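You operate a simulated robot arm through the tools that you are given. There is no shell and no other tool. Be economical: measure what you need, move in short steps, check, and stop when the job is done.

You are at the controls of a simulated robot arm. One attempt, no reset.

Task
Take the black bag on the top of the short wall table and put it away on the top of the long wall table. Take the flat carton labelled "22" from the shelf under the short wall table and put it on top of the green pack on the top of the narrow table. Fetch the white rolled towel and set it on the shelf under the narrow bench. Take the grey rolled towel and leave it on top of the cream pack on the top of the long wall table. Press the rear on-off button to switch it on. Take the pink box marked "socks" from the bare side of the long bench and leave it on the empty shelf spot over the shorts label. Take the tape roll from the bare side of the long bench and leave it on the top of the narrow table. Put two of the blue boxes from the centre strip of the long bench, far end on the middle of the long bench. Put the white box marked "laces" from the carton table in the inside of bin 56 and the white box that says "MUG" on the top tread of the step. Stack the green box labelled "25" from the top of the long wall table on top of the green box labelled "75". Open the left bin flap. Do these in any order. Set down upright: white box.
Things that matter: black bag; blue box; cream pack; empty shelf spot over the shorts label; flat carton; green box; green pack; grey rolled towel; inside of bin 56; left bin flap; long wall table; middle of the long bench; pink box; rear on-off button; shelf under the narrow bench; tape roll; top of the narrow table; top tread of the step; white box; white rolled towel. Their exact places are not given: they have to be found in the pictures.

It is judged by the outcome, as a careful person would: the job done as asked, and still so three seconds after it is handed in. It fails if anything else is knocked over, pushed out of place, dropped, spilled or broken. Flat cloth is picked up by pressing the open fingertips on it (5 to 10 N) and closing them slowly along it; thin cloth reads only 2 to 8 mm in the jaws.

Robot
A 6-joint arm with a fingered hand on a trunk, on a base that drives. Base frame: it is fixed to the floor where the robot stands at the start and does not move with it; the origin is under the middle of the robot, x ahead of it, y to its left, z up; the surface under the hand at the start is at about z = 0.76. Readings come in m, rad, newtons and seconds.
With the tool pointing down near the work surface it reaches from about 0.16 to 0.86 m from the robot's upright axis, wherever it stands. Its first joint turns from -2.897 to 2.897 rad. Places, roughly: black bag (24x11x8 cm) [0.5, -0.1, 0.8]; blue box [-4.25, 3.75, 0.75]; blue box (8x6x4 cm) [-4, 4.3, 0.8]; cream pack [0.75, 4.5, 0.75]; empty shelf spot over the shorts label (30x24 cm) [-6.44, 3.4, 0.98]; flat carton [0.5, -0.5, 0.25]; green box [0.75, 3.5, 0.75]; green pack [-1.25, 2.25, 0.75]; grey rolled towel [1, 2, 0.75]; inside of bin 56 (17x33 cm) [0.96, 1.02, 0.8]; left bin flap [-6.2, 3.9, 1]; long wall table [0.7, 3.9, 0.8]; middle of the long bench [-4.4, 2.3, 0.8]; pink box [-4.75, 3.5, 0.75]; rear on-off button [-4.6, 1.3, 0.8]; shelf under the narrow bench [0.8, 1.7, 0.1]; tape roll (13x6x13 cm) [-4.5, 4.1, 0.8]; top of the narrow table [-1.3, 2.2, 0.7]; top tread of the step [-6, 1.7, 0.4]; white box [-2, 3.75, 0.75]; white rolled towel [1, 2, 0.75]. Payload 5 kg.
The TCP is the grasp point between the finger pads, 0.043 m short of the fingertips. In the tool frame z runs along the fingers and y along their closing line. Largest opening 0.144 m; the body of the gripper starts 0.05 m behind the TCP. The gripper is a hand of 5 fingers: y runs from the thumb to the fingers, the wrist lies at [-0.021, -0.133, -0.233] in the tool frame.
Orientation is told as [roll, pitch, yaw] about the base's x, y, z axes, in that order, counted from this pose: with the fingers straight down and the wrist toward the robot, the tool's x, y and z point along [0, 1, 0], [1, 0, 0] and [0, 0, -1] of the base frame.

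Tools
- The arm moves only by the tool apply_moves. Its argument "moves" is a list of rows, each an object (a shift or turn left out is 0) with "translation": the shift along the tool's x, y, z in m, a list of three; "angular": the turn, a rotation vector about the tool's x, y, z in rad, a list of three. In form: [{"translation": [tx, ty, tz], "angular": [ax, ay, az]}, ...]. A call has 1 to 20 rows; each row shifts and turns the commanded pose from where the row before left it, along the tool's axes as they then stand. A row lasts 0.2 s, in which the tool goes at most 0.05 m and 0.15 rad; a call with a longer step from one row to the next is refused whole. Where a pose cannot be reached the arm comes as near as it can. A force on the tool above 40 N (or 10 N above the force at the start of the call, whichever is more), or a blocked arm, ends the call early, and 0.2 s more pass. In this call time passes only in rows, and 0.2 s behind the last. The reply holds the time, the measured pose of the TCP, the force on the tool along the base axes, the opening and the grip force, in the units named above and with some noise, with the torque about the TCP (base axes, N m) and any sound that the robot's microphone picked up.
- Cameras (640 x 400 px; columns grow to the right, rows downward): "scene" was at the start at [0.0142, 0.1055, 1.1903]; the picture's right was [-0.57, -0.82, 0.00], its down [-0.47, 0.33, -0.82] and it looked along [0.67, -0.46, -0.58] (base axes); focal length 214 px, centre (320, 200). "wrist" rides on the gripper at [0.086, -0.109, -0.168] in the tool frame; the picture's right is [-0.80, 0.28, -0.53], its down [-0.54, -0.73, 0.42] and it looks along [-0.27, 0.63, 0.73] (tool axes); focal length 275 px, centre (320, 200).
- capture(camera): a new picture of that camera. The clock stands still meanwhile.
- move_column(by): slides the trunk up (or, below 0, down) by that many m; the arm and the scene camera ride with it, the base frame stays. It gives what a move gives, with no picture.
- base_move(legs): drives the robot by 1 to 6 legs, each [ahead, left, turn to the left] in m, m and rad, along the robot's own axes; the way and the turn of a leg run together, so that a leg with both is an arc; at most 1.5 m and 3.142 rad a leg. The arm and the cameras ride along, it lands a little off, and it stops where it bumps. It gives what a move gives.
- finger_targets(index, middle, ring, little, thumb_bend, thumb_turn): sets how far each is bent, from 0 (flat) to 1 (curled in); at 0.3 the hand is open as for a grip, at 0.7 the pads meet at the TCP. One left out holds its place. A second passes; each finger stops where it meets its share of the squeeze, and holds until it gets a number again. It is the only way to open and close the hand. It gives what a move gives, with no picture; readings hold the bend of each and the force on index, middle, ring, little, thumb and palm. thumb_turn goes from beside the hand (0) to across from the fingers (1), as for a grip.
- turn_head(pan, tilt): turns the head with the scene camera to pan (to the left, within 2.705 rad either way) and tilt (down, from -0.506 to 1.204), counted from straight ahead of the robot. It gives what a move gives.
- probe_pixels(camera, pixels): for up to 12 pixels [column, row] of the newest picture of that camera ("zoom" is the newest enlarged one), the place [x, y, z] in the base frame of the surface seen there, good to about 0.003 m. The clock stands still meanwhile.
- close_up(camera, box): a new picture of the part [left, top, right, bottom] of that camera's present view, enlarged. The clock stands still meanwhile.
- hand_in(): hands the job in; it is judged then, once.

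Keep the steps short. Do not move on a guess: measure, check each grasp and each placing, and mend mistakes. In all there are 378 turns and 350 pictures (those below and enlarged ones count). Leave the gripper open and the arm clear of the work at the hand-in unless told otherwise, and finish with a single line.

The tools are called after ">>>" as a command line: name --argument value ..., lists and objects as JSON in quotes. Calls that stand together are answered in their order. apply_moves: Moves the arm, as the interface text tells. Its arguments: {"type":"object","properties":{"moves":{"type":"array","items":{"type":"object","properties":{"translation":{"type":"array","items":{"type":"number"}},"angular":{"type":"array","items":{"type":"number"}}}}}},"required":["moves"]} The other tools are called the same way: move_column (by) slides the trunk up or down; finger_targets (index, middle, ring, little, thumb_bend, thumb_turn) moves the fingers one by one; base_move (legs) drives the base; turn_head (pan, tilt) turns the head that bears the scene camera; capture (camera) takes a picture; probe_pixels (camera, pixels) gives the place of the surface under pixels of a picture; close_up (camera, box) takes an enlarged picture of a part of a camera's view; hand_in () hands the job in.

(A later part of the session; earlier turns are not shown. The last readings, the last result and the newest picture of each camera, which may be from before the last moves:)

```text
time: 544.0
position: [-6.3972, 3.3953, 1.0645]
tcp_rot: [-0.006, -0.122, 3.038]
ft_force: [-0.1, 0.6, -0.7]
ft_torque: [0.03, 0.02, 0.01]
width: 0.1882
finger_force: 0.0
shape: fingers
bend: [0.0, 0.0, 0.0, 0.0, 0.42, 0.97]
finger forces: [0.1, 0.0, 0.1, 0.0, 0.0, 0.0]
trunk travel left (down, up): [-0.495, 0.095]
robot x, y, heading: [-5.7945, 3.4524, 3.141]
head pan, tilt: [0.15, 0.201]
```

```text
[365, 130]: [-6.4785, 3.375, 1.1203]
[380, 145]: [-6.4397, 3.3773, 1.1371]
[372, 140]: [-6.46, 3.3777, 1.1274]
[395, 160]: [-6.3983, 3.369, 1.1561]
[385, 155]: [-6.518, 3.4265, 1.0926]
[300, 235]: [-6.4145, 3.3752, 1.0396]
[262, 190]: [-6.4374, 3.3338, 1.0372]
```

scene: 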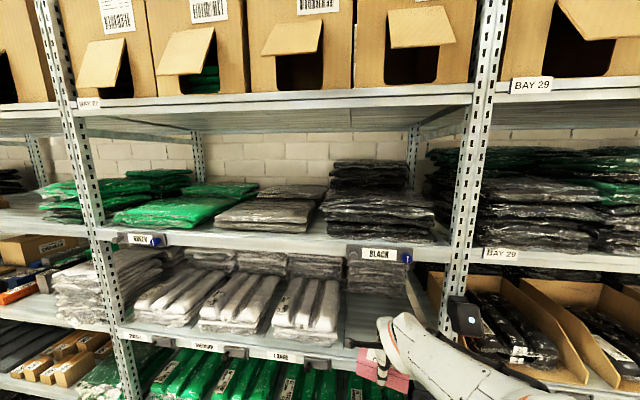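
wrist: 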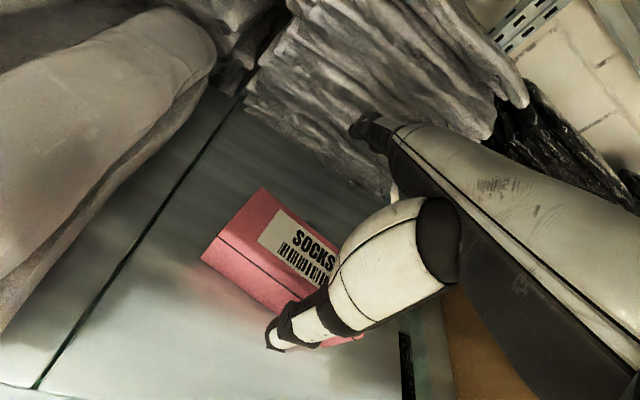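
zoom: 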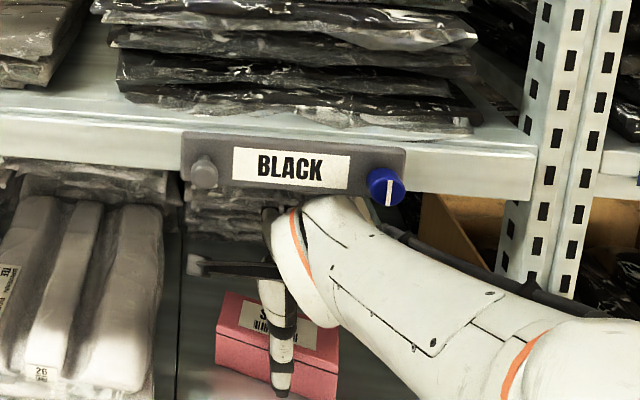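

The fingers are 5 cm above the box top, so I'll back straight out.

>>> base_move --legs '[[-0.5, 0, 0]]'

>>> turn_head --pan -0.15 --tilt 0.35

>>> capture --camera "scene"

```text
time: 546.9
position: [-5.9043, 3.3919, 1.0681]
tcp_rot: [-0.004, -0.126, 3.04]
ft_force: [0.5, -0.4, 0.2]
ft_torque: [0.01, 0.01, 0.01]
width: 0.1884
finger_force: 0.0
shape: fingers
bend: [0.0, 0.0, 0.0, 0.0, 0.42, 0.97]
finger forces: [0.0, 0.0, 0.0, 0.0, 0.1, 0.0]
trunk travel left (down, up): [-0.495, 0.095]
robot x, y, heading: [-5.2966, 3.4504, 3.143]
head pan, tilt: [0.15, 0.201]
```

```text
time: 547.7
position: [-5.9045, 3.3928, 1.0675]
tcp_rot: [-0.006, -0.128, 3.04]
ft_force: [-0.9, -0.3, 0.8]
ft_torque: [0.03, -0.02, 0.01]
width: 0.1886
finger_force: 0.1
shape: fingers
bend: [0.0, 0.0, 0.0, 0.0, 0.42, 0.97]
finger forces: [0.0, 0.1, 0.0, 0.0, 0.0, 0.0]
trunk travel left (down, up): [-0.495, 0.095]
robot x, y, heading: [-5.2961, 3.447, 3.139]
head pan, tilt: [-0.15, 0.351]
```

```text
159 pictures are left
```

scene: 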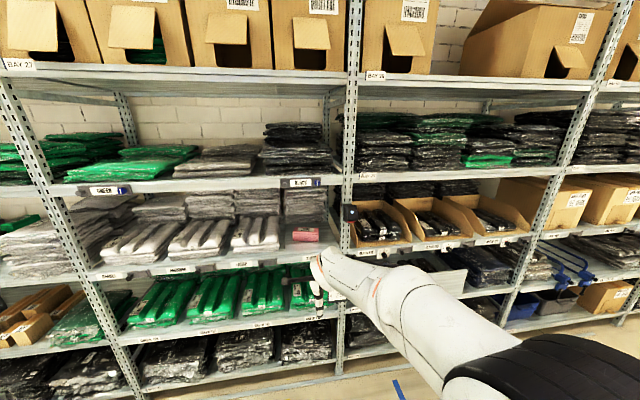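

The pink box sits over the SHORTS label. Next is the left bin flap near (-6.2, 3.9, 1.0): I'll slide right 0.6 and zoom.

>>> base_move --legs '[[0, -0.75, 0]]'

>>> turn_head --pan 0.3 --tilt 0.4

>>> capture --camera "scene"

>>> close_up --camera "scene" --box '[220, 150, 420, 300]'

```text
time: 551.8
position: [-5.901, 4.1515, 1.0681]
tcp_rot: [-0.003, -0.128, 3.035]
ft_force: [0.0, -0.5, -0.5]
ft_torque: [-0.03, 0.03, 0.0]
width: 0.1883
finger_force: 0.1
shape: fingers
bend: [0.0, 0.0, 0.0, 0.0, 0.42, 0.97]
finger forces: [0.0, 0.0, 0.1, 0.0, 0.1, 0.0]
trunk travel left (down, up): [-0.495, 0.095]
robot x, y, heading: [-5.2946, 4.2036, 3.131]
head pan, tilt: [-0.15, 0.351]
```

```text
time: 552.7
position: [-5.9009, 4.1514, 1.0688]
tcp_rot: [-0.002, -0.126, 3.035]
ft_force: [-0.4, -1.2, -0.3]
ft_torque: [0.02, 0.02, 0.0]
width: 0.1883
finger_force: 0.2
shape: fingers
bend: [0.0, 0.0, 0.0, 0.0, 0.42, 0.97]
finger forces: [0.1, 0.1, 0.1, 0.0, 0.0, 0.1]
trunk travel left (down, up): [-0.495, 0.095]
robot x, y, heading: [-5.2941, 4.2056, 3.136]
head pan, tilt: [0.3, 0.4]
```

```text
158 pictures are left
```

scene: 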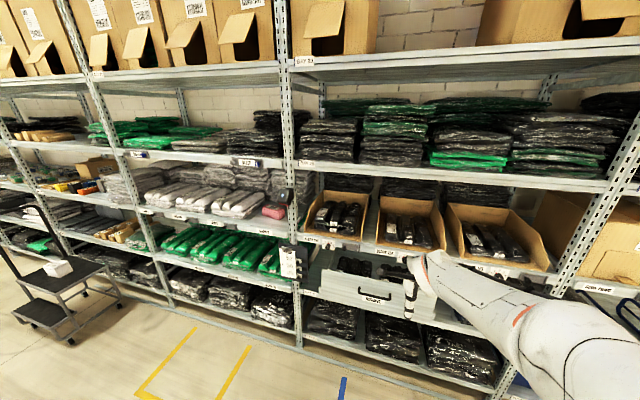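

```text
2.67 times, centred on (320, 225) of scene
```

zoom: 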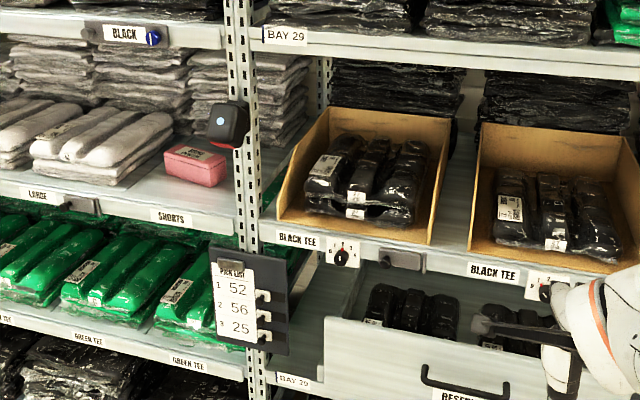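

I'll zoom into the grey piece on the shelf lip at the left bin.

>>> close_up --camera "scene" --box '[300, 215, 400, 270]'

>>> probe_pixels --camera "zoom" --pixels '[[235, 225], [320, 230], [375, 245], [320, 215], [340, 245], [365, 225], [100, 165], [540, 260], [300, 228], [235, 245]]'

```text
6.40 times, centred on (350, 242) of scene
```

zoom: 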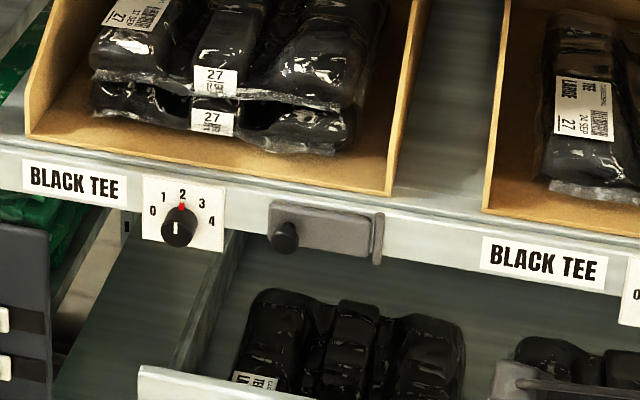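

```text
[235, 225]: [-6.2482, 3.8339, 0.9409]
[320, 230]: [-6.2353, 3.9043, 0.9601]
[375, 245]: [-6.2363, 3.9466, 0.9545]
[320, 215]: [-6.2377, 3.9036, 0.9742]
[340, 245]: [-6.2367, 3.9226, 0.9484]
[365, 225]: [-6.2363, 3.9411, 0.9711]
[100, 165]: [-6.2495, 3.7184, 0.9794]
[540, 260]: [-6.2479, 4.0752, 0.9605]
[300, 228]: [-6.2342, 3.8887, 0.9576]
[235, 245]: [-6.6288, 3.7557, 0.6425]
```

This is the flap: a small plate with a knob on its left and a hinge on its right (y≈3.947). I'll measure the knob precisely with a higher zoom.

>>> close_up --camera "scene" --box '[336, 240, 366, 262]'

>>> probe_pixels --camera "zoom" --pixels '[[185, 215], [160, 215], [210, 215], [185, 190], [185, 245], [215, 200], [300, 190], [455, 200], [440, 160], [120, 140], [250, 230], [470, 240]]'

```text
16.00 times, centred on (351, 251) of scene
```

zoom: 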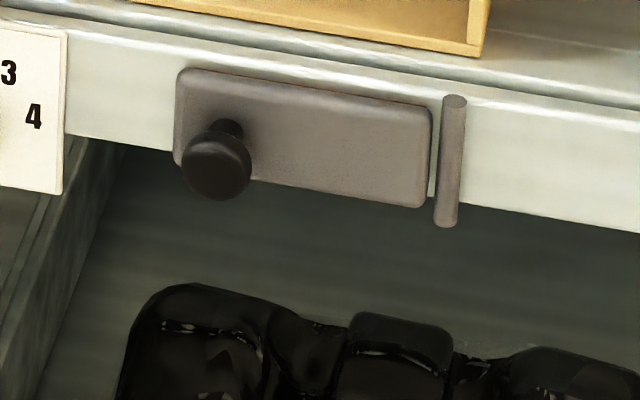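

```text
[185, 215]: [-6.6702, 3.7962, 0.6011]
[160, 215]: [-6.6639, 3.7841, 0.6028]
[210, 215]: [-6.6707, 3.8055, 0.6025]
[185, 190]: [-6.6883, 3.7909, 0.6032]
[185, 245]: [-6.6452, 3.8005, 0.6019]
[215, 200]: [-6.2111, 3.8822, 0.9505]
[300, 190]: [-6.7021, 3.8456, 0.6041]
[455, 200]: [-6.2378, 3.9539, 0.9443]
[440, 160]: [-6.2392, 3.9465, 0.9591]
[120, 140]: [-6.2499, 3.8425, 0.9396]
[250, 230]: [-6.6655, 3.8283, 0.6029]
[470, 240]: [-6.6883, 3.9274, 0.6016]
```

>>> probe_pixels --camera "zoom" --pixels '[[217, 168], [190, 165], [245, 168], [217, 145], [217, 188], [235, 130], [190, 90], [300, 130], [425, 150], [453, 110], [453, 215], [420, 115]]'

```text
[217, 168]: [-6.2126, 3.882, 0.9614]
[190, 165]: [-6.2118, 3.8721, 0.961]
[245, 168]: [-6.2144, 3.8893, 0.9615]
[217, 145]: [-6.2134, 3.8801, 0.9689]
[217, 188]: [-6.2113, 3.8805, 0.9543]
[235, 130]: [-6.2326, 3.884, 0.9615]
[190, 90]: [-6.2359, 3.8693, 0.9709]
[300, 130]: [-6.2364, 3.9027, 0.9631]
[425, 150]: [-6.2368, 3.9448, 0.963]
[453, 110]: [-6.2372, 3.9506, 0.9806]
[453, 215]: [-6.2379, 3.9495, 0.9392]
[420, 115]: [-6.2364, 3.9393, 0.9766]
```

Knob cap centre ≈(-6.217, 3.881, 0.962), diameter 1.9 cm; hinge at (-6.238, 3.95). I'll pinch it with thumb and index from above with the hand turned, then swing it around the hinge. First I reposition the base and set up the hand.

>>> base_move --legs '[[0, 0.4, 0]]'

>>> finger_targets --index 0.45 --middle 0.95 --ring 0.95 --little 0.95 --thumb_bend 0.45

>>> apply_moves --moves '[{"angular": [0.127, 0, 0]}, {"angular": [0, 0, 0.15]}, {"angular": [0, 0, 0.15]}, {"angular": [0, 0, 0.15]}, {"angular": [0, 0, 0.15]}, {"angular": [0, 0, 0.15]}, {"angular": [0, 0, 0.15]}, {"angular": [0, 0, 0.15]}, {"angular": [0, 0, 0.15]}]'

>>> turn_head --pan 0.05 --tilt 0.4

>>> capture --camera "scene"

>>> capture --camera "wrist"

```text
time: 555.1
position: [-5.9031, 3.754, 1.0667]
tcp_rot: [-0.003, -0.127, 3.037]
ft_force: [0.5, 0.1, 0.1]
ft_torque: [0.01, 0.0, 0.01]
width: 0.1882
finger_force: 0.1
shape: fingers
bend: [0.0, 0.0, 0.0, 0.0, 0.42, 0.97]
finger forces: [0.1, 0.1, 0.1, 0.1, 0.1, 0.0]
trunk travel left (down, up): [-0.495, 0.095]
robot x, y, heading: [-5.2971, 3.8133, 3.14]
head pan, tilt: [0.3, 0.4]
```

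```text
time: 556.1
position: [-5.9032, 3.7557, 1.0672]
tcp_rot: [-0.004, -0.128, 3.039]
ft_force: [-0.4, -0.6, 0.3]
ft_torque: [-0.02, 0.01, -0.03]
width: 0.0972
finger_force: 0.0
shape: fingers
bend: [0.45, 0.95, 0.93, 0.92, 0.45, 0.97]
finger forces: [0.0, 0.0, 0.0, 0.0, 0.0, 0.0]
trunk travel left (down, up): [-0.495, 0.095]
robot x, y, heading: [-5.2959, 3.8104, 3.139]
head pan, tilt: [0.3, 0.4]
```

```text
time: 558.1
position: [-5.9044, 3.7546, 1.0672]
tcp_rot: [0.0, -0.004, 1.837]
ft_force: [0.4, -0.4, -0.6]
ft_torque: [-0.02, 0.0, 0.0]
width: 0.0972
finger_force: 0.1
shape: fingers
bend: [0.45, 0.95, 0.95, 0.95, 0.45, 0.97]
finger forces: [0.0, 0.0, 0.0, 0.0, 0.0, 0.1]
trunk travel left (down, up): [-0.495, 0.095]
robot x, y, heading: [-5.2917, 3.8089, 3.135]
head pan, tilt: [0.3, 0.4]
```

```text
time: 558.9
position: [-5.904, 3.7545, 1.0668]
tcp_rot: [0.0, -0.005, 1.838]
ft_force: [0.9, 0.2, 0.8]
ft_torque: [-0.02, -0.01, 0.01]
width: 0.0972
finger_force: 0.0
shape: fingers
bend: [0.45, 0.95, 0.95, 0.95, 0.45, 0.97]
finger forces: [0.0, 0.0, 0.0, 0.0, 0.0, 0.0]
trunk travel left (down, up): [-0.495, 0.095]
robot x, y, heading: [-5.2971, 3.8087, 3.138]
head pan, tilt: [0.051, 0.4]
```

```text
154 pictures are left
```

scene: 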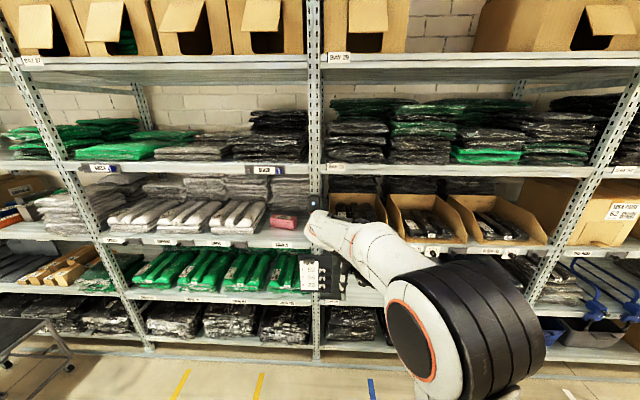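

```text
153 pictures are left
```

wrist: 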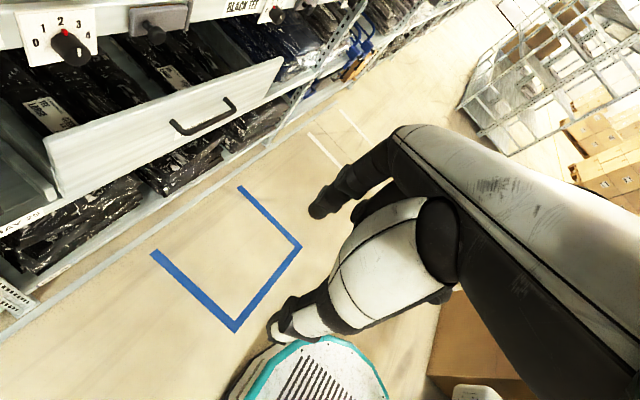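

I'll probe the knob and the RESERVE drawer panel from this view.

>>> probe_pixels --camera "wrist" --pixels '[[157, 34], [150, 34], [280, 62], [60, 140], [185, 15], [200, 130], [70, 45], [160, 100]]'

```text
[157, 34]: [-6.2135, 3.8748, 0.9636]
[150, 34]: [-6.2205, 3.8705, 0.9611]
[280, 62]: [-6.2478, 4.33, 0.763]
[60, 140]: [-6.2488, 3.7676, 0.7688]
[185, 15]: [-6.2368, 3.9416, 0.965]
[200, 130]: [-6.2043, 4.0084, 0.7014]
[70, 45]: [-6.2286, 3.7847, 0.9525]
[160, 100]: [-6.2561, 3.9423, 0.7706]
```

The panel top is at 0.77, fine. I'll drive in 0.25 and bring the pinch in front of the knob at (-6.165, 3.881), then lower to z 0.962.

>>> base_move --legs '[[0.25, -0.06, 0]]'

>>> apply_moves --moves '[{"translation": [0, 0.03, 0]}, {"translation": [-0.005, 0.03, 0.0]}, {"translation": [0, 0, 0.035]}, {"translation": [0, 0, 0.035]}, {"translation": [0, 0, 0.03]}]'

>>> capture --camera "wrist"

>>> close_up --camera "scene" --box '[260, 170, 480, 330]'

```text
time: 560.7
position: [-6.1517, 3.8152, 1.067]
tcp_rot: [0.0, -0.003, 1.839]
ft_force: [0.6, 0.3, 0.3]
ft_torque: [-0.01, -0.02, 0.03]
width: 0.097
finger_force: 0.1
shape: fingers
bend: [0.45, 0.95, 0.95, 0.95, 0.45, 0.97]
finger forces: [0.1, 0.0, 0.0, 0.0, 0.0, 0.0]
trunk travel left (down, up): [-0.495, 0.095]
robot x, y, heading: [-5.5451, 3.8726, 3.139]
head pan, tilt: [0.051, 0.4]
```

```text
time: 561.9
position: [-6.1629, 3.8743, 0.9674]
tcp_rot: [-0.001, -0.004, 1.841]
ft_force: [-0.2, -0.3, 0.7]
ft_torque: [0.02, 0.02, 0.0]
width: 0.0969
finger_force: 0.1
shape: fingers
bend: [0.45, 0.95, 0.95, 0.95, 0.45, 0.97]
finger forces: [0.0, 0.0, 0.1, 0.0, 0.0, 0.0]
trunk travel left (down, up): [-0.495, 0.095]
robot x, y, heading: [-5.5403, 3.8698, 3.141]
head pan, tilt: [0.051, 0.4]
```

```text
152 pictures are left
```

wrist: 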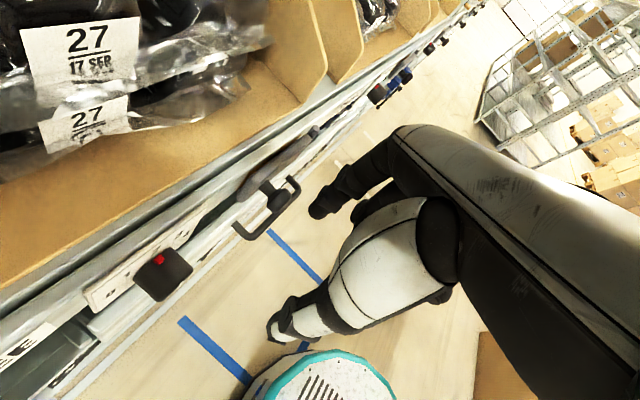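

```text
2.50 times, centred on (370, 250) of scene
```

zoom: 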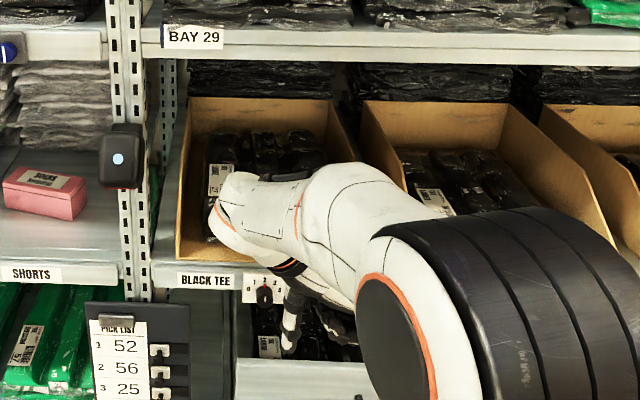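

I'll move in 5 cm so that thumb and index straddle the knob.

>>> apply_moves --moves '[{"translation": [0.016, 0.006, 0.002]}, {"translation": [0.016, 0.006, 0.002]}, {"translation": [0.014, 0.007, 0]}]'

>>> capture --camera "wrist"

>>> close_up --camera "wrist" --box '[220, 130, 420, 350]'

```text
time: 562.7
position: [-6.2069, 3.8802, 0.9645]
tcp_rot: [-0.004, -0.003, 1.838]
ft_force: [27.0, -2.6, 5.9]
ft_torque: [0.33, 0.4, -1.19]
width: 0.0915
finger_force: 13.1
shape: fingers
bend: [0.48, 0.95, 0.95, 0.95, 0.45, 0.97]
finger forces: [27.1, 0.0, 0.0, 0.1, 0.0, 0.0]
trunk travel left (down, up): [-0.495, 0.095]
robot x, y, heading: [-5.5422, 3.8706, 3.142]
head pan, tilt: [0.051, 0.4]
```

```text
150 pictures are left
```

wrist: 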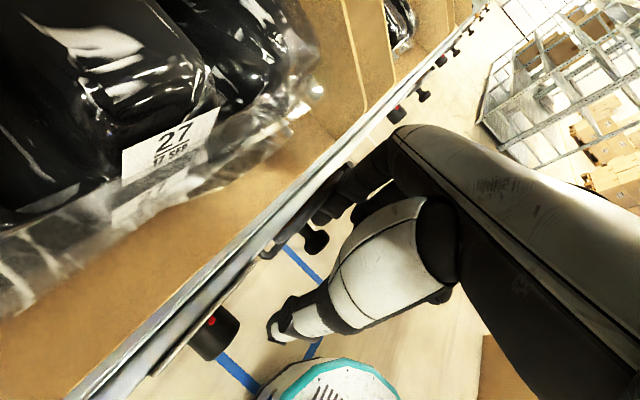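

```text
1.82 times, centred on (320, 240) of wrist
```

zoom: 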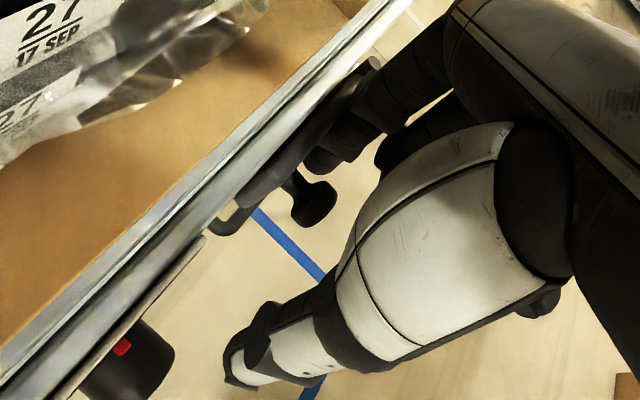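

The index is pressing on the plate. I'll back off 1 cm and rotate the hand 15° so the pinch closes purely along y.

>>> apply_moves --moves '[{"translation": [-0.012, -0.003, 0]}, {"angular": [0, 0, 0.13]}, {"angular": [0, 0, 0.13]}]'

>>> close_up --camera "wrist" --box '[220, 130, 420, 350]'

>>> probe_pixels --camera "zoom" --pixels '[[315, 200], [320, 165], [345, 130], [240, 350], [250, 320], [290, 175]]'

```text
time: 563.5
position: [-6.1994, 3.8816, 0.9632]
tcp_rot: [0.001, -0.002, 1.58]
ft_force: [-0.6, -1.0, -0.7]
ft_torque: [0.0, 0.0, 0.04]
width: 0.0965
finger_force: 0.1
shape: fingers
bend: [0.45, 0.95, 0.95, 0.95, 0.45, 0.97]
finger forces: [0.0, 0.0, 0.0, 0.0, 0.0, 0.1]
trunk travel left (down, up): [-0.495, 0.095]
robot x, y, heading: [-5.5472, 3.872, 3.144]
head pan, tilt: [0.051, 0.4]
```

```text
1.82 times, centred on (320, 240) of wrist
```

zoom: 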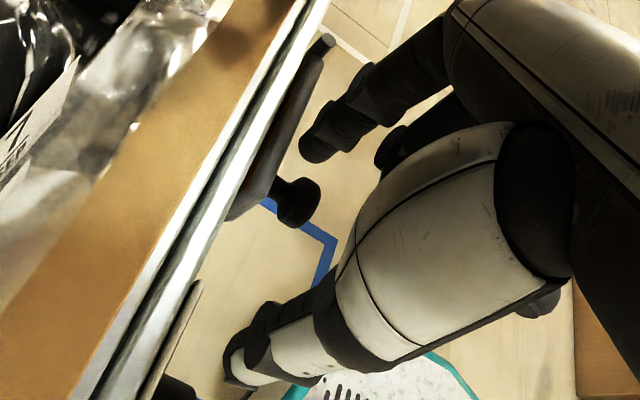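

```text
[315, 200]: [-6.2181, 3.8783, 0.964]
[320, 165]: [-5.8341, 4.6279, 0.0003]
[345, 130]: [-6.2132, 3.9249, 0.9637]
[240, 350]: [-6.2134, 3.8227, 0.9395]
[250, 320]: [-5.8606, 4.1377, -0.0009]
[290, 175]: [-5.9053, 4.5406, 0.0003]
```

The knob sits between thumb and index. I'll move 12 mm in and pinch.

>>> apply_moves --moves '[{"translation": [0.012, 0, 0.001]}]'

>>> finger_targets --index 0.68 --thumb_bend 0.68

>>> close_up --camera "wrist" --box '[220, 130, 420, 350]'

```text
time: 563.9
position: [-6.2108, 3.8805, 0.9618]
tcp_rot: [0.003, -0.004, 1.58]
ft_force: [-0.3, -0.2, -0.2]
ft_torque: [0.0, 0.01, 0.03]
width: 0.0967
finger_force: 0.0
shape: fingers
bend: [0.45, 0.95, 0.95, 0.95, 0.45, 0.97]
finger forces: [0.1, 0.0, 0.0, 0.0, 0.1, 0.0]
trunk travel left (down, up): [-0.495, 0.095]
robot x, y, heading: [-5.5425, 3.8696, 3.139]
head pan, tilt: [0.051, 0.4]
```

```text
time: 564.9
position: [-6.211, 3.8815, 0.963]
tcp_rot: [-0.002, -0.005, 1.579]
ft_force: [0.0, 0.6, 0.0]
ft_torque: [0.01, 0.0, 0.01]
width: 0.0151
finger_force: 0.0
shape: fingers
bend: [0.68, 0.95, 0.95, 0.95, 0.68, 0.97]
finger forces: [0.0, 0.1, 0.0, 0.1, 0.0, 0.0]
trunk travel left (down, up): [-0.495, 0.095]
robot x, y, heading: [-5.5409, 3.8711, 3.143]
head pan, tilt: [0.051, 0.4]
```

```text
1.82 times, centred on (320, 240) of wrist
```

zoom: 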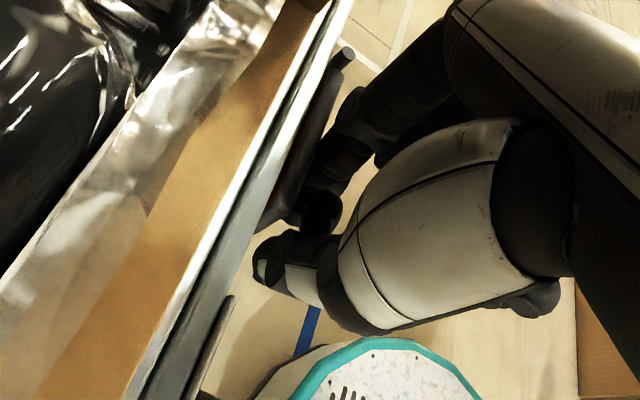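

No contact yet at width 0.015. I'll close further.

>>> finger_targets --index 0.76 --thumb_bend 0.74

>>> close_up --camera "wrist" --box '[250, 180, 350, 290]'

```text
time: 565.9
position: [-6.211, 3.8808, 0.9626]
tcp_rot: [-0.001, -0.003, 1.581]
ft_force: [0.9, -2.7, -3.5]
ft_torque: [-0.01, -0.02, 0.0]
width: 0.0017
finger_force: 0.1
shape: fingers
bend: [0.73, 0.95, 0.95, 0.95, 0.71, 0.97]
finger forces: [0.1, 0.0, 0.0, 0.1, 0.0, 0.0]
trunk travel left (down, up): [-0.495, 0.095]
robot x, y, heading: [-5.5417, 3.8699, 3.138]
head pan, tilt: [0.051, 0.4]
```

```text
3.64 times, centred on (300, 235) of wrist
```

zoom: 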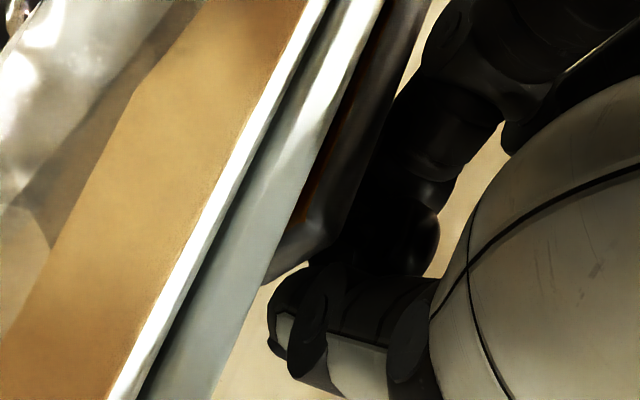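

The fingers stalled around the knob. I'll try a gentle pull: 1.5 cm outward along the arc.

>>> apply_moves --moves '[{"translation": [-0.008, 0.0, 0], "angular": [0, 0, -0.1]}, {"translation": [-0.008, 0.002, 0], "angular": [0, 0, -0.1]}]'

>>> close_up --camera "wrist" --box '[220, 130, 420, 350]'

```text
time: 566.5
position: [-6.1964, 3.8851, 0.9632]
tcp_rot: [0.0, -0.004, 1.782]
ft_force: [-3.1, 2.8, -2.4]
ft_torque: [0.05, 0.0, -0.06]
width: 0.0023
finger_force: 0.1
shape: fingers
bend: [0.73, 0.95, 0.95, 0.95, 0.72, 0.97]
finger forces: [0.1, 0.0, 0.0, 0.0, 0.0, 0.0]
trunk travel left (down, up): [-0.495, 0.095]
robot x, y, heading: [-5.5402, 3.8711, 3.143]
head pan, tilt: [0.051, 0.4]
```

```text
1.82 times, centred on (320, 240) of wrist
```

zoom: 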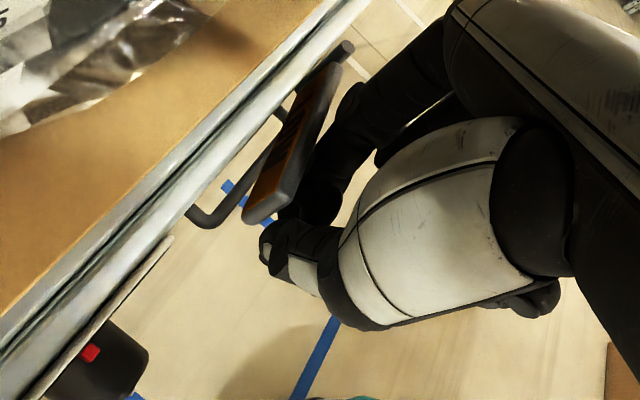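

The flap is swinging open with the knob. I'll continue along the arc.

>>> apply_moves --moves '[{"translation": [-0.009, 0.003, 0], "angular": [0, 0, -0.13]}, {"translation": [-0.009, 0.003, 0], "angular": [0, 0, -0.13]}, {"translation": [-0.009, 0.003, 0], "angular": [0, 0, -0.13]}, {"translation": [-0.009, 0.003, 0], "angular": [0, 0, -0.13]}]'

>>> close_up --camera "wrist" --box '[220, 80, 420, 350]'

```text
time: 567.5
position: [-6.1664, 3.9089, 0.9633]
tcp_rot: [-0.002, -0.004, 2.301]
ft_force: [0.0, -0.1, -1.2]
ft_torque: [0.04, -0.01, 0.01]
width: 0.0015
finger_force: 0.1
shape: fingers
bend: [0.73, 0.95, 0.95, 0.95, 0.72, 0.97]
finger forces: [0.0, 0.0, 0.0, 0.1, 0.1, 0.0]
trunk travel left (down, up): [-0.495, 0.095]
robot x, y, heading: [-5.543, 3.8713, 3.138]
head pan, tilt: [0.051, 0.4]
```

```text
1.48 times, centred on (320, 215) of wrist
```

zoom: 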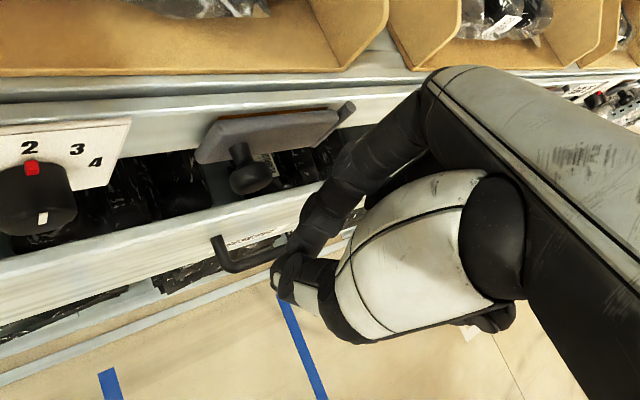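

The knob slipped but the flap stays ajar. I'll lift the hand away and measure the flap.

>>> apply_moves --moves '[{"translation": [0, -0.02, -0.02], "angular": [0, 0, -0.1]}, {"translation": [0, -0.02, -0.04], "angular": [0, 0, -0.15]}, {"translation": [0, 0, -0.04], "angular": [0, 0, -0.15]}, {"angular": [0, 0, -0.15]}, {"angular": [0, 0, -0.15]}, {"angular": [0, 0, -0.15]}]'

>>> capture --camera "wrist"

>>> capture --camera "scene"

```text
time: 568.9
position: [-6.138, 3.8804, 1.0634]
tcp_rot: [-0.003, 0.0, -3.133]
ft_force: [0.1, -1.0, -0.7]
ft_torque: [0.01, 0.01, -0.03]
width: 0.0013
finger_force: 0.0
shape: fingers
bend: [0.73, 0.95, 0.95, 0.95, 0.72, 0.97]
finger forces: [0.0, 0.0, 0.1, 0.0, 0.0, 0.1]
trunk travel left (down, up): [-0.495, 0.095]
robot x, y, heading: [-5.5484, 3.8687, 3.142]
head pan, tilt: [0.051, 0.4]
```

```text
143 pictures are left
```

wrist: 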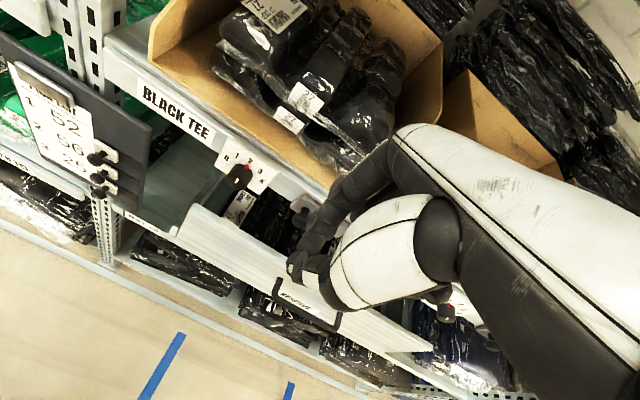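

```text
142 pictures are left
```

scene: 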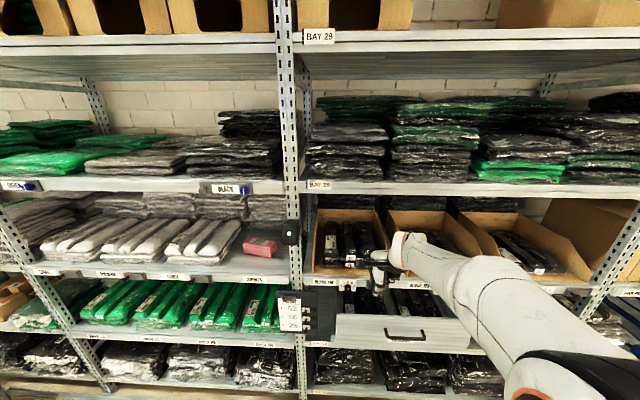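

>>> close_up --camera "scene" --box '[310, 235, 450, 325]'

>>> close_up --camera "wrist" --box '[230, 150, 370, 300]'

```text
4.44 times, centred on (380, 280) of scene
```

zoom: 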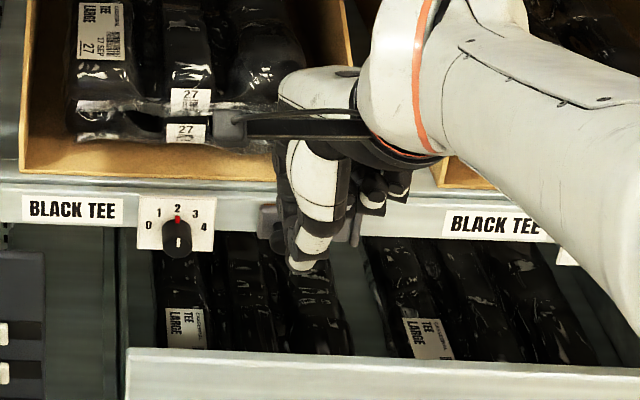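

```text
2.67 times, centred on (300, 225) of wrist
```

zoom: 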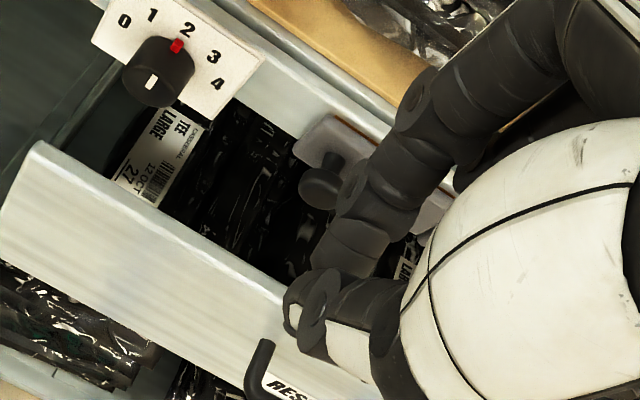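

>>> probe_pixels --camera "zoom" --pixels '[[318, 188], [303, 150], [330, 125], [345, 130], [320, 140], [360, 145], [335, 160], [270, 110], [300, 205]]'

```text
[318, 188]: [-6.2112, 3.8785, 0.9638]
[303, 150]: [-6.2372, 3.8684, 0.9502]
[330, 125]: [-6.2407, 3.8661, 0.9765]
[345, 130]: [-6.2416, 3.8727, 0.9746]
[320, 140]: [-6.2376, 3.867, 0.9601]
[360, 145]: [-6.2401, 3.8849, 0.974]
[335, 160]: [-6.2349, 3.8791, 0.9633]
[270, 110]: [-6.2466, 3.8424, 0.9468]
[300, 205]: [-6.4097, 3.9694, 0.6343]
```

The flap has closed again (plate at x -6.237): my arc was ~9 mm off and the knob slipped. I'll repeat with an exactly computed arc. First I re-orient and straddle the knob again.

>>> finger_targets --index 0.45 --thumb_bend 0.45

>>> apply_moves --moves '[{"angular": [0, 0, 0.15]}, {"angular": [0, 0, 0.15]}, {"angular": [0, 0, 0.15]}, {"angular": [0, 0, 0.15]}, {"angular": [0, 0, 0.15]}, {"angular": [0, 0, 0.15]}, {"angular": [0, 0, 0.15]}, {"angular": [0, 0, 0.15]}, {"angular": [0, 0, 0.15]}, {"angular": [0, 0, 0.15]}, {"angular": [0, 0, 0.07]}, {"translation": [0.03, 0, 0.03]}, {"translation": [0, 0, 0.04]}, {"translation": [0, 0, 0.031]}, {"translation": [0.02, 0, 0]}, {"translation": [0.022, 0, 0]}]'

>>> close_up --camera "wrist" --box '[220, 130, 420, 350]'

```text
time: 569.9
position: [-6.1384, 3.8798, 1.0625]
tcp_rot: [-0.005, 0.0, -3.131]
ft_force: [-0.4, -0.3, 0.1]
ft_torque: [-0.02, 0.03, -0.01]
width: 0.0959
finger_force: 0.1
shape: fingers
bend: [0.45, 0.95, 0.95, 0.95, 0.45, 0.97]
finger forces: [0.0, 0.1, 0.0, 0.0, 0.0, 0.0]
trunk travel left (down, up): [-0.495, 0.095]
robot x, y, heading: [-5.5406, 3.8711, 3.138]
head pan, tilt: [0.051, 0.4]
```

```text
time: 573.3
position: [-6.2117, 3.8805, 0.9618]
tcp_rot: [0.0, -0.004, 1.579]
ft_force: [0.4, 0.1, -0.9]
ft_torque: [-0.02, -0.01, -0.01]
width: 0.0962
finger_force: 0.0
shape: fingers
bend: [0.45, 0.95, 0.95, 0.95, 0.45, 0.97]
finger forces: [0.0, 0.0, 0.0, 0.0, 0.0, 0.0]
trunk travel left (down, up): [-0.495, 0.095]
robot x, y, heading: [-5.5408, 3.8654, 3.142]
head pan, tilt: [0.051, 0.4]
```

```text
1.82 times, centred on (320, 240) of wrist
```

zoom: 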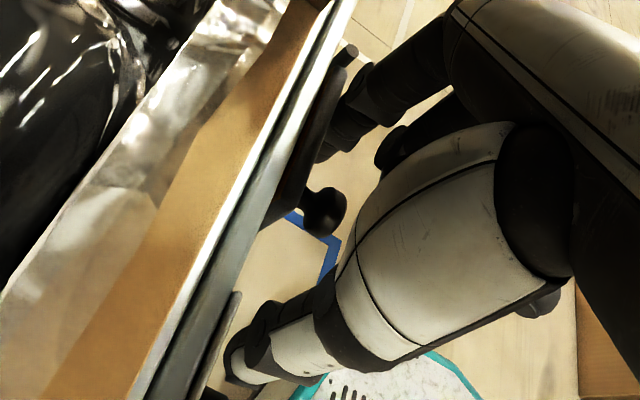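

Same good position. I'll pinch fully.

>>> finger_targets --index 0.8 --thumb_bend 0.78

>>> close_up --camera "wrist" --box '[250, 180, 350, 290]'

```text
time: 574.3
position: [-6.2127, 3.8799, 0.9605]
tcp_rot: [0.0, -0.004, 1.582]
ft_force: [1.0, -3.3, -5.7]
ft_torque: [-0.01, -0.05, 0.06]
width: 0.0009
finger_force: 0.1
shape: fingers
bend: [0.72, 0.95, 0.95, 0.95, 0.72, 0.97]
finger forces: [0.0, 0.0, 0.1, 0.0, 0.0, 0.1]
trunk travel left (down, up): [-0.495, 0.095]
robot x, y, heading: [-5.5406, 3.8708, 3.144]
head pan, tilt: [0.051, 0.4]
```

```text
3.64 times, centred on (300, 235) of wrist
```

zoom: 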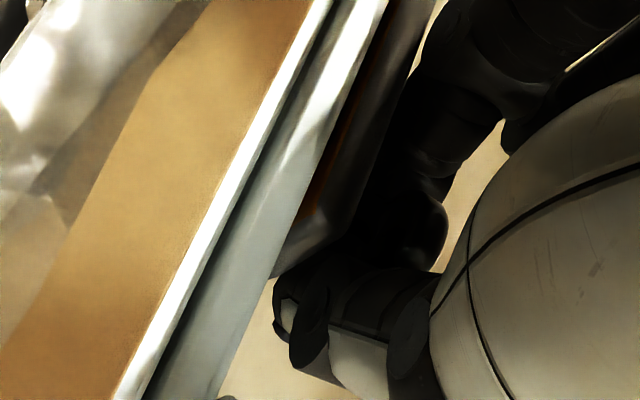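

The reaction pushes the hand down, so the fingertips close under the knob. I'll reopen, raise 12 mm and pinch again.

>>> finger_targets --index 0.5 --thumb_bend 0.5

>>> apply_moves --moves '[{"translation": [0, 0, -0.014]}]'

>>> finger_targets --index 0.75 --thumb_bend 0.75

```text
time: 575.3
position: [-6.211, 3.8789, 0.9623]
tcp_rot: [0.001, -0.004, 1.58]
ft_force: [-0.2, -0.5, -0.2]
ft_torque: [0.02, 0.03, 0.03]
width: 0.0782
finger_force: 0.0
shape: fingers
bend: [0.5, 0.95, 0.95, 0.95, 0.5, 0.97]
finger forces: [0.0, 0.0, 0.1, 0.0, 0.1, 0.1]
trunk travel left (down, up): [-0.495, 0.095]
robot x, y, heading: [-5.5388, 3.8671, 3.136]
head pan, tilt: [0.051, 0.4]
```

```text
time: 575.7
position: [-6.2112, 3.8795, 0.9761]
tcp_rot: [0.0, -0.002, 1.581]
ft_force: [-0.2, 0.0, 0.3]
ft_torque: [-0.02, -0.04, 0.0]
width: 0.0782
finger_force: 0.1
shape: fingers
bend: [0.5, 0.95, 0.95, 0.95, 0.5, 0.97]
finger forces: [0.1, 0.0, 0.0, 0.0, 0.0, 0.1]
trunk travel left (down, up): [-0.495, 0.095]
robot x, y, heading: [-5.5434, 3.8712, 3.144]
head pan, tilt: [0.051, 0.4]
```

```text
time: 576.7
position: [-6.2125, 3.8781, 0.9751]
tcp_rot: [-0.002, -0.003, 1.582]
ft_force: [2.5, -5.0, -9.8]
ft_torque: [-0.1, -0.15, 0.04]
width: 0.0125
finger_force: 11.7
shape: fingers
bend: [0.71, 0.95, 0.95, 0.95, 0.7, 0.97]
finger forces: [10.0, 0.0, 0.0, 0.1, 13.0, 0.0]
trunk travel left (down, up): [-0.495, 0.095]
robot x, y, heading: [-5.5455, 3.8722, 3.14]
head pan, tilt: [0.051, 0.4]
```

Better (10 N grip), but still low on the knob. I'll raise 6 mm more.

>>> finger_targets --index 0.55 --thumb_bend 0.55

>>> apply_moves --moves '[{"translation": [0, 0.001, -0.008]}]'

>>> finger_targets --index 0.75 --thumb_bend 0.75

```text
time: 577.7
position: [-6.2114, 3.8796, 0.9759]
tcp_rot: [0.0, -0.004, 1.581]
ft_force: [-1.0, -0.2, -0.2]
ft_torque: [-0.02, -0.03, -0.01]
width: 0.0598
finger_force: 0.0
shape: fingers
bend: [0.55, 0.95, 0.95, 0.95, 0.55, 0.97]
finger forces: [0.0, 0.0, 0.0, 0.0, 0.1, 0.1]
trunk travel left (down, up): [-0.495, 0.095]
robot x, y, heading: [-5.5386, 3.8734, 3.141]
head pan, tilt: [0.051, 0.4]
```

```text
time: 578.1
position: [-6.2128, 3.8823, 0.9825]
tcp_rot: [-0.001, -0.003, 1.581]
ft_force: [-0.9, -0.1, -0.4]
ft_torque: [-0.03, -0.02, 0.0]
width: 0.0601
finger_force: 0.1
shape: fingers
bend: [0.55, 0.95, 0.95, 0.95, 0.55, 0.97]
finger forces: [0.0, 0.0, 0.0, 0.0, 0.0, 0.1]
trunk travel left (down, up): [-0.495, 0.095]
robot x, y, heading: [-5.541, 3.8721, 3.139]
head pan, tilt: [0.051, 0.4]
```

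```text
time: 579.1
position: [-6.2104, 3.8807, 0.9824]
tcp_rot: [-0.001, -0.003, 1.581]
ft_force: [1.9, -6.2, -8.6]
ft_torque: [-0.13, -0.18, 0.05]
width: 0.0196
finger_force: 11.7
shape: fingers
bend: [0.65, 0.95, 0.95, 0.95, 0.68, 0.97]
finger forces: [8.5, 0.0, 0.0, 0.1, 15.3, 0.0]
trunk travel left (down, up): [-0.495, 0.095]
robot x, y, heading: [-5.5471, 3.8711, 3.14]
head pan, tilt: [0.051, 0.4]
```

Full pinch on the knob (width 0.0196). Now the exact arc, 0.1 rad per row.

>>> apply_moves --moves '[{"translation": [-0.0068, 0.003, 0], "angular": [0, 0, -0.1]}, {"translation": [-0.0068, 0.003, 0], "angular": [0, 0, -0.1]}, {"translation": [-0.0068, 0.003, 0], "angular": [0, 0, -0.1]}, {"translation": [-0.0068, 0.003, 0], "angular": [0, 0, -0.1]}, {"translation": [-0.0068, 0.003, 0], "angular": [0, 0, -0.1]}]'

>>> close_up --camera "wrist" --box '[220, 80, 420, 350]'

```text
time: 580.3
position: [-6.1826, 3.9025, 0.9834]
tcp_rot: [-0.004, -0.004, 2.08]
ft_force: [2.6, -2.0, -9.8]
ft_torque: [-0.01, -0.13, 0.01]
width: 0.0197
finger_force: 11.1
shape: fingers
bend: [0.65, 0.95, 0.95, 0.95, 0.68, 0.97]
finger forces: [9.1, 0.0, 0.0, 0.0, 12.7, 0.0]
trunk travel left (down, up): [-0.495, 0.095]
robot x, y, heading: [-5.5426, 3.8708, 3.138]
head pan, tilt: [0.051, 0.4]
```

```text
1.48 times, centred on (320, 215) of wrist
```

zoom: 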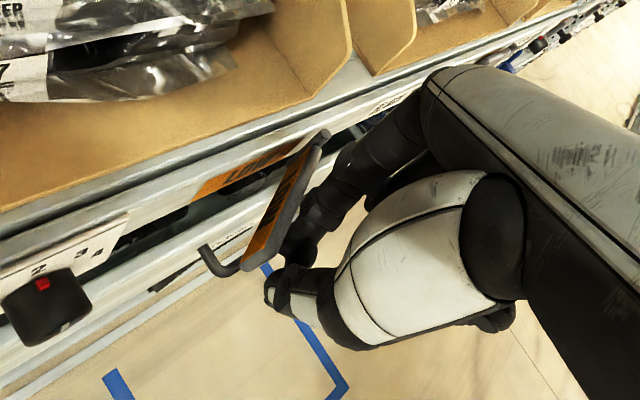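

The flap is opening with the grip firm; an orange back face is showing. I'll continue.

>>> apply_moves --moves '[{"translation": [-0.0068, 0.003, 0], "angular": [0, 0, -0.1]}, {"translation": [-0.0068, 0.003, 0], "angular": [0, 0, -0.1]}, {"translation": [-0.0068, 0.003, 0], "angular": [0, 0, -0.1]}, {"translation": [-0.0068, 0.003, 0], "angular": [0, 0, -0.1]}, {"translation": [-0.0068, 0.003, 0], "angular": [0, 0, -0.1]}]'

>>> close_up --camera "wrist" --box '[220, 80, 420, 350]'

```text
time: 581.5
position: [-6.1659, 3.9361, 0.9828]
tcp_rot: [-0.004, -0.002, 2.584]
ft_force: [-0.5, 0.3, -9.7]
ft_torque: [0.15, -0.05, 0.04]
width: 0.0195
finger_force: 10.7
shape: fingers
bend: [0.64, 0.95, 0.95, 0.95, 0.69, 0.97]
finger forces: [10.1, 0.0, 0.0, 0.0, 11.9, 0.0]
trunk travel left (down, up): [-0.495, 0.095]
robot x, y, heading: [-5.5397, 3.8663, 3.141]
head pan, tilt: [0.051, 0.4]
```

```text
1.48 times, centred on (320, 215) of wrist
```

zoom: 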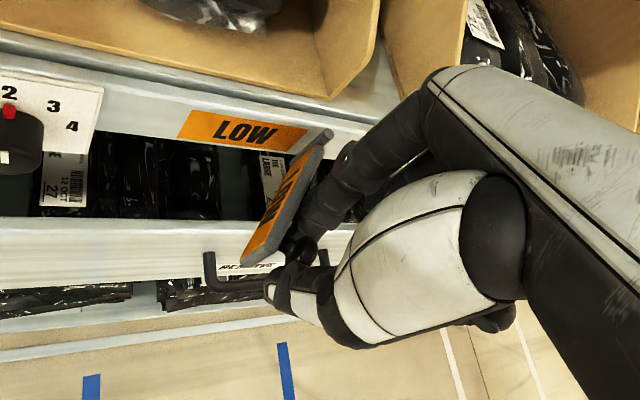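

It reveals "LOW". I'll continue to about 1.6–1.7 rad, checking forces.

>>> apply_moves --moves '[{"translation": [-0.0068, 0.003, 0], "angular": [0, 0, -0.1]}, {"translation": [-0.0068, 0.003, 0], "angular": [0, 0, -0.1]}, {"translation": [-0.0068, 0.003, 0], "angular": [0, 0, -0.1]}, {"translation": [-0.0068, 0.003, 0], "angular": [0, 0, -0.1]}, {"translation": [-0.0068, 0.003, 0], "angular": [0, 0, -0.1]}, {"translation": [-0.0068, 0.003, 0], "angular": [0, 0, -0.1]}]'

>>> close_up --camera "wrist" --box '[220, 80, 420, 350]'

```text
time: 582.9
position: [-6.1706, 3.9799, 0.9839]
tcp_rot: [-0.003, -0.001, -3.101]
ft_force: [1.6, 1.2, -9.8]
ft_torque: [0.17, 0.04, -0.01]
width: 0.0195
finger_force: 12.0
shape: fingers
bend: [0.64, 0.95, 0.95, 0.95, 0.69, 0.97]
finger forces: [9.9, 0.0, 0.1, 0.1, 12.7, 0.0]
trunk travel left (down, up): [-0.495, 0.095]
robot x, y, heading: [-5.5455, 3.8727, 3.141]
head pan, tilt: [0.051, 0.4]
```

```text
1.48 times, centred on (320, 215) of wrist
```

zoom: 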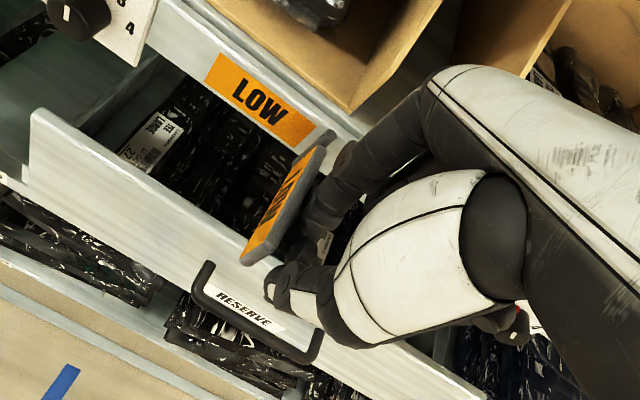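

It's at about 92°. I'll go 0.3 rad further, watching resistance.

>>> apply_moves --moves '[{"translation": [-0.0068, 0.003, 0], "angular": [0, 0, -0.1]}, {"translation": [-0.0068, 0.003, 0], "angular": [0, 0, -0.1]}, {"translation": [-0.0068, 0.003, 0], "angular": [0, 0, -0.1]}]'

>>> close_up --camera "wrist" --box '[220, 80, 420, 350]'

```text
time: 583.7
position: [-6.1832, 3.9998, 0.9854]
tcp_rot: [-0.005, -0.002, -2.802]
ft_force: [-0.4, -0.2, 0.9]
ft_torque: [0.01, -0.02, -0.03]
width: 0.002
finger_force: 0.1
shape: fingers
bend: [0.71, 0.95, 0.95, 0.95, 0.73, 0.97]
finger forces: [0.0, 0.0, 0.1, 0.0, 0.1, 0.0]
trunk travel left (down, up): [-0.495, 0.095]
robot x, y, heading: [-5.5418, 3.8737, 3.14]
head pan, tilt: [0.051, 0.4]
```

```text
1.48 times, centred on (320, 215) of wrist
```

zoom: 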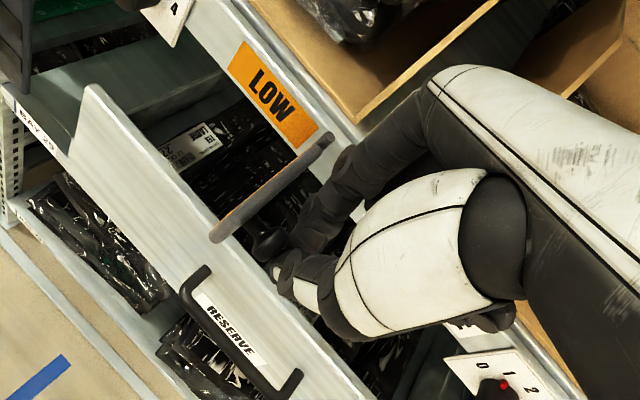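

It reached its stop and the knob slipped free; the flap stands open at ~90°. I'll raise the hand straight up and check that it stays.

>>> apply_moves --moves '[{"translation": [0, 0, -0.03]}, {"translation": [0, 0, -0.04]}, {"translation": [0, 0, -0.04]}, {"translation": [0, -0.04, 0]}, {"translation": [0, -0.04, 0]}]'

>>> base_move --legs '[[-0.3, 0, 0]]'

>>> close_up --camera "scene" --box '[300, 200, 460, 320]'

>>> capture --camera "wrist"

```text
time: 584.9
position: [-6.1056, 4.0241, 1.0958]
tcp_rot: [-0.004, 0.0, -2.801]
ft_force: [0.4, -0.8, 0.0]
ft_torque: [0.02, -0.03, -0.02]
width: 0.002
finger_force: 0.1
shape: fingers
bend: [0.71, 0.95, 0.95, 0.95, 0.73, 0.97]
finger forces: [0.0, 0.1, 0.0, 0.0, 0.0, 0.1]
trunk travel left (down, up): [-0.495, 0.095]
robot x, y, heading: [-5.5414, 3.8693, 3.139]
head pan, tilt: [0.051, 0.4]
```

```text
time: 587.0
position: [-5.8055, 4.0226, 1.0938]
tcp_rot: [-0.003, 0.0, -2.801]
ft_force: [1.0, 0.0, -0.6]
ft_torque: [0.0, 0.02, -0.01]
width: 0.002
finger_force: 0.0
shape: fingers
bend: [0.71, 0.95, 0.95, 0.95, 0.73, 0.97]
finger forces: [0.1, 0.0, 0.0, 0.1, 0.0, 0.0]
trunk travel left (down, up): [-0.495, 0.095]
robot x, y, heading: [-5.2435, 3.871, 3.138]
head pan, tilt: [0.051, 0.4]
```

```text
3.33 times, centred on (380, 260) of scene
```

zoom: 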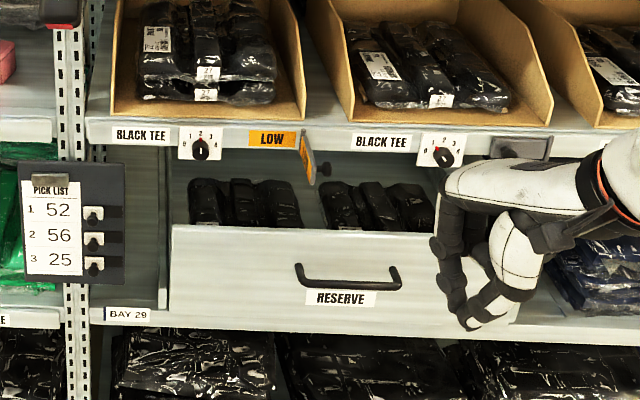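

```text
132 pictures are left
```

wrist: 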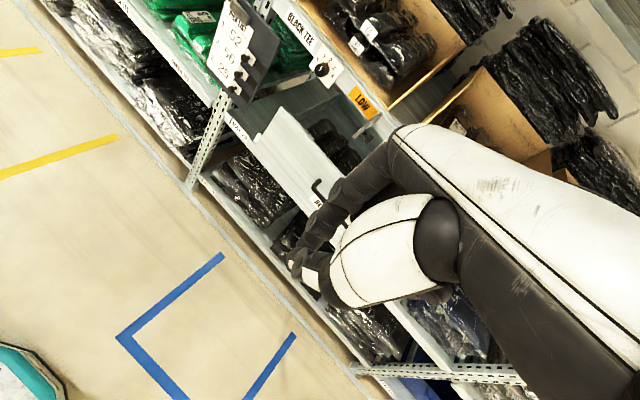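

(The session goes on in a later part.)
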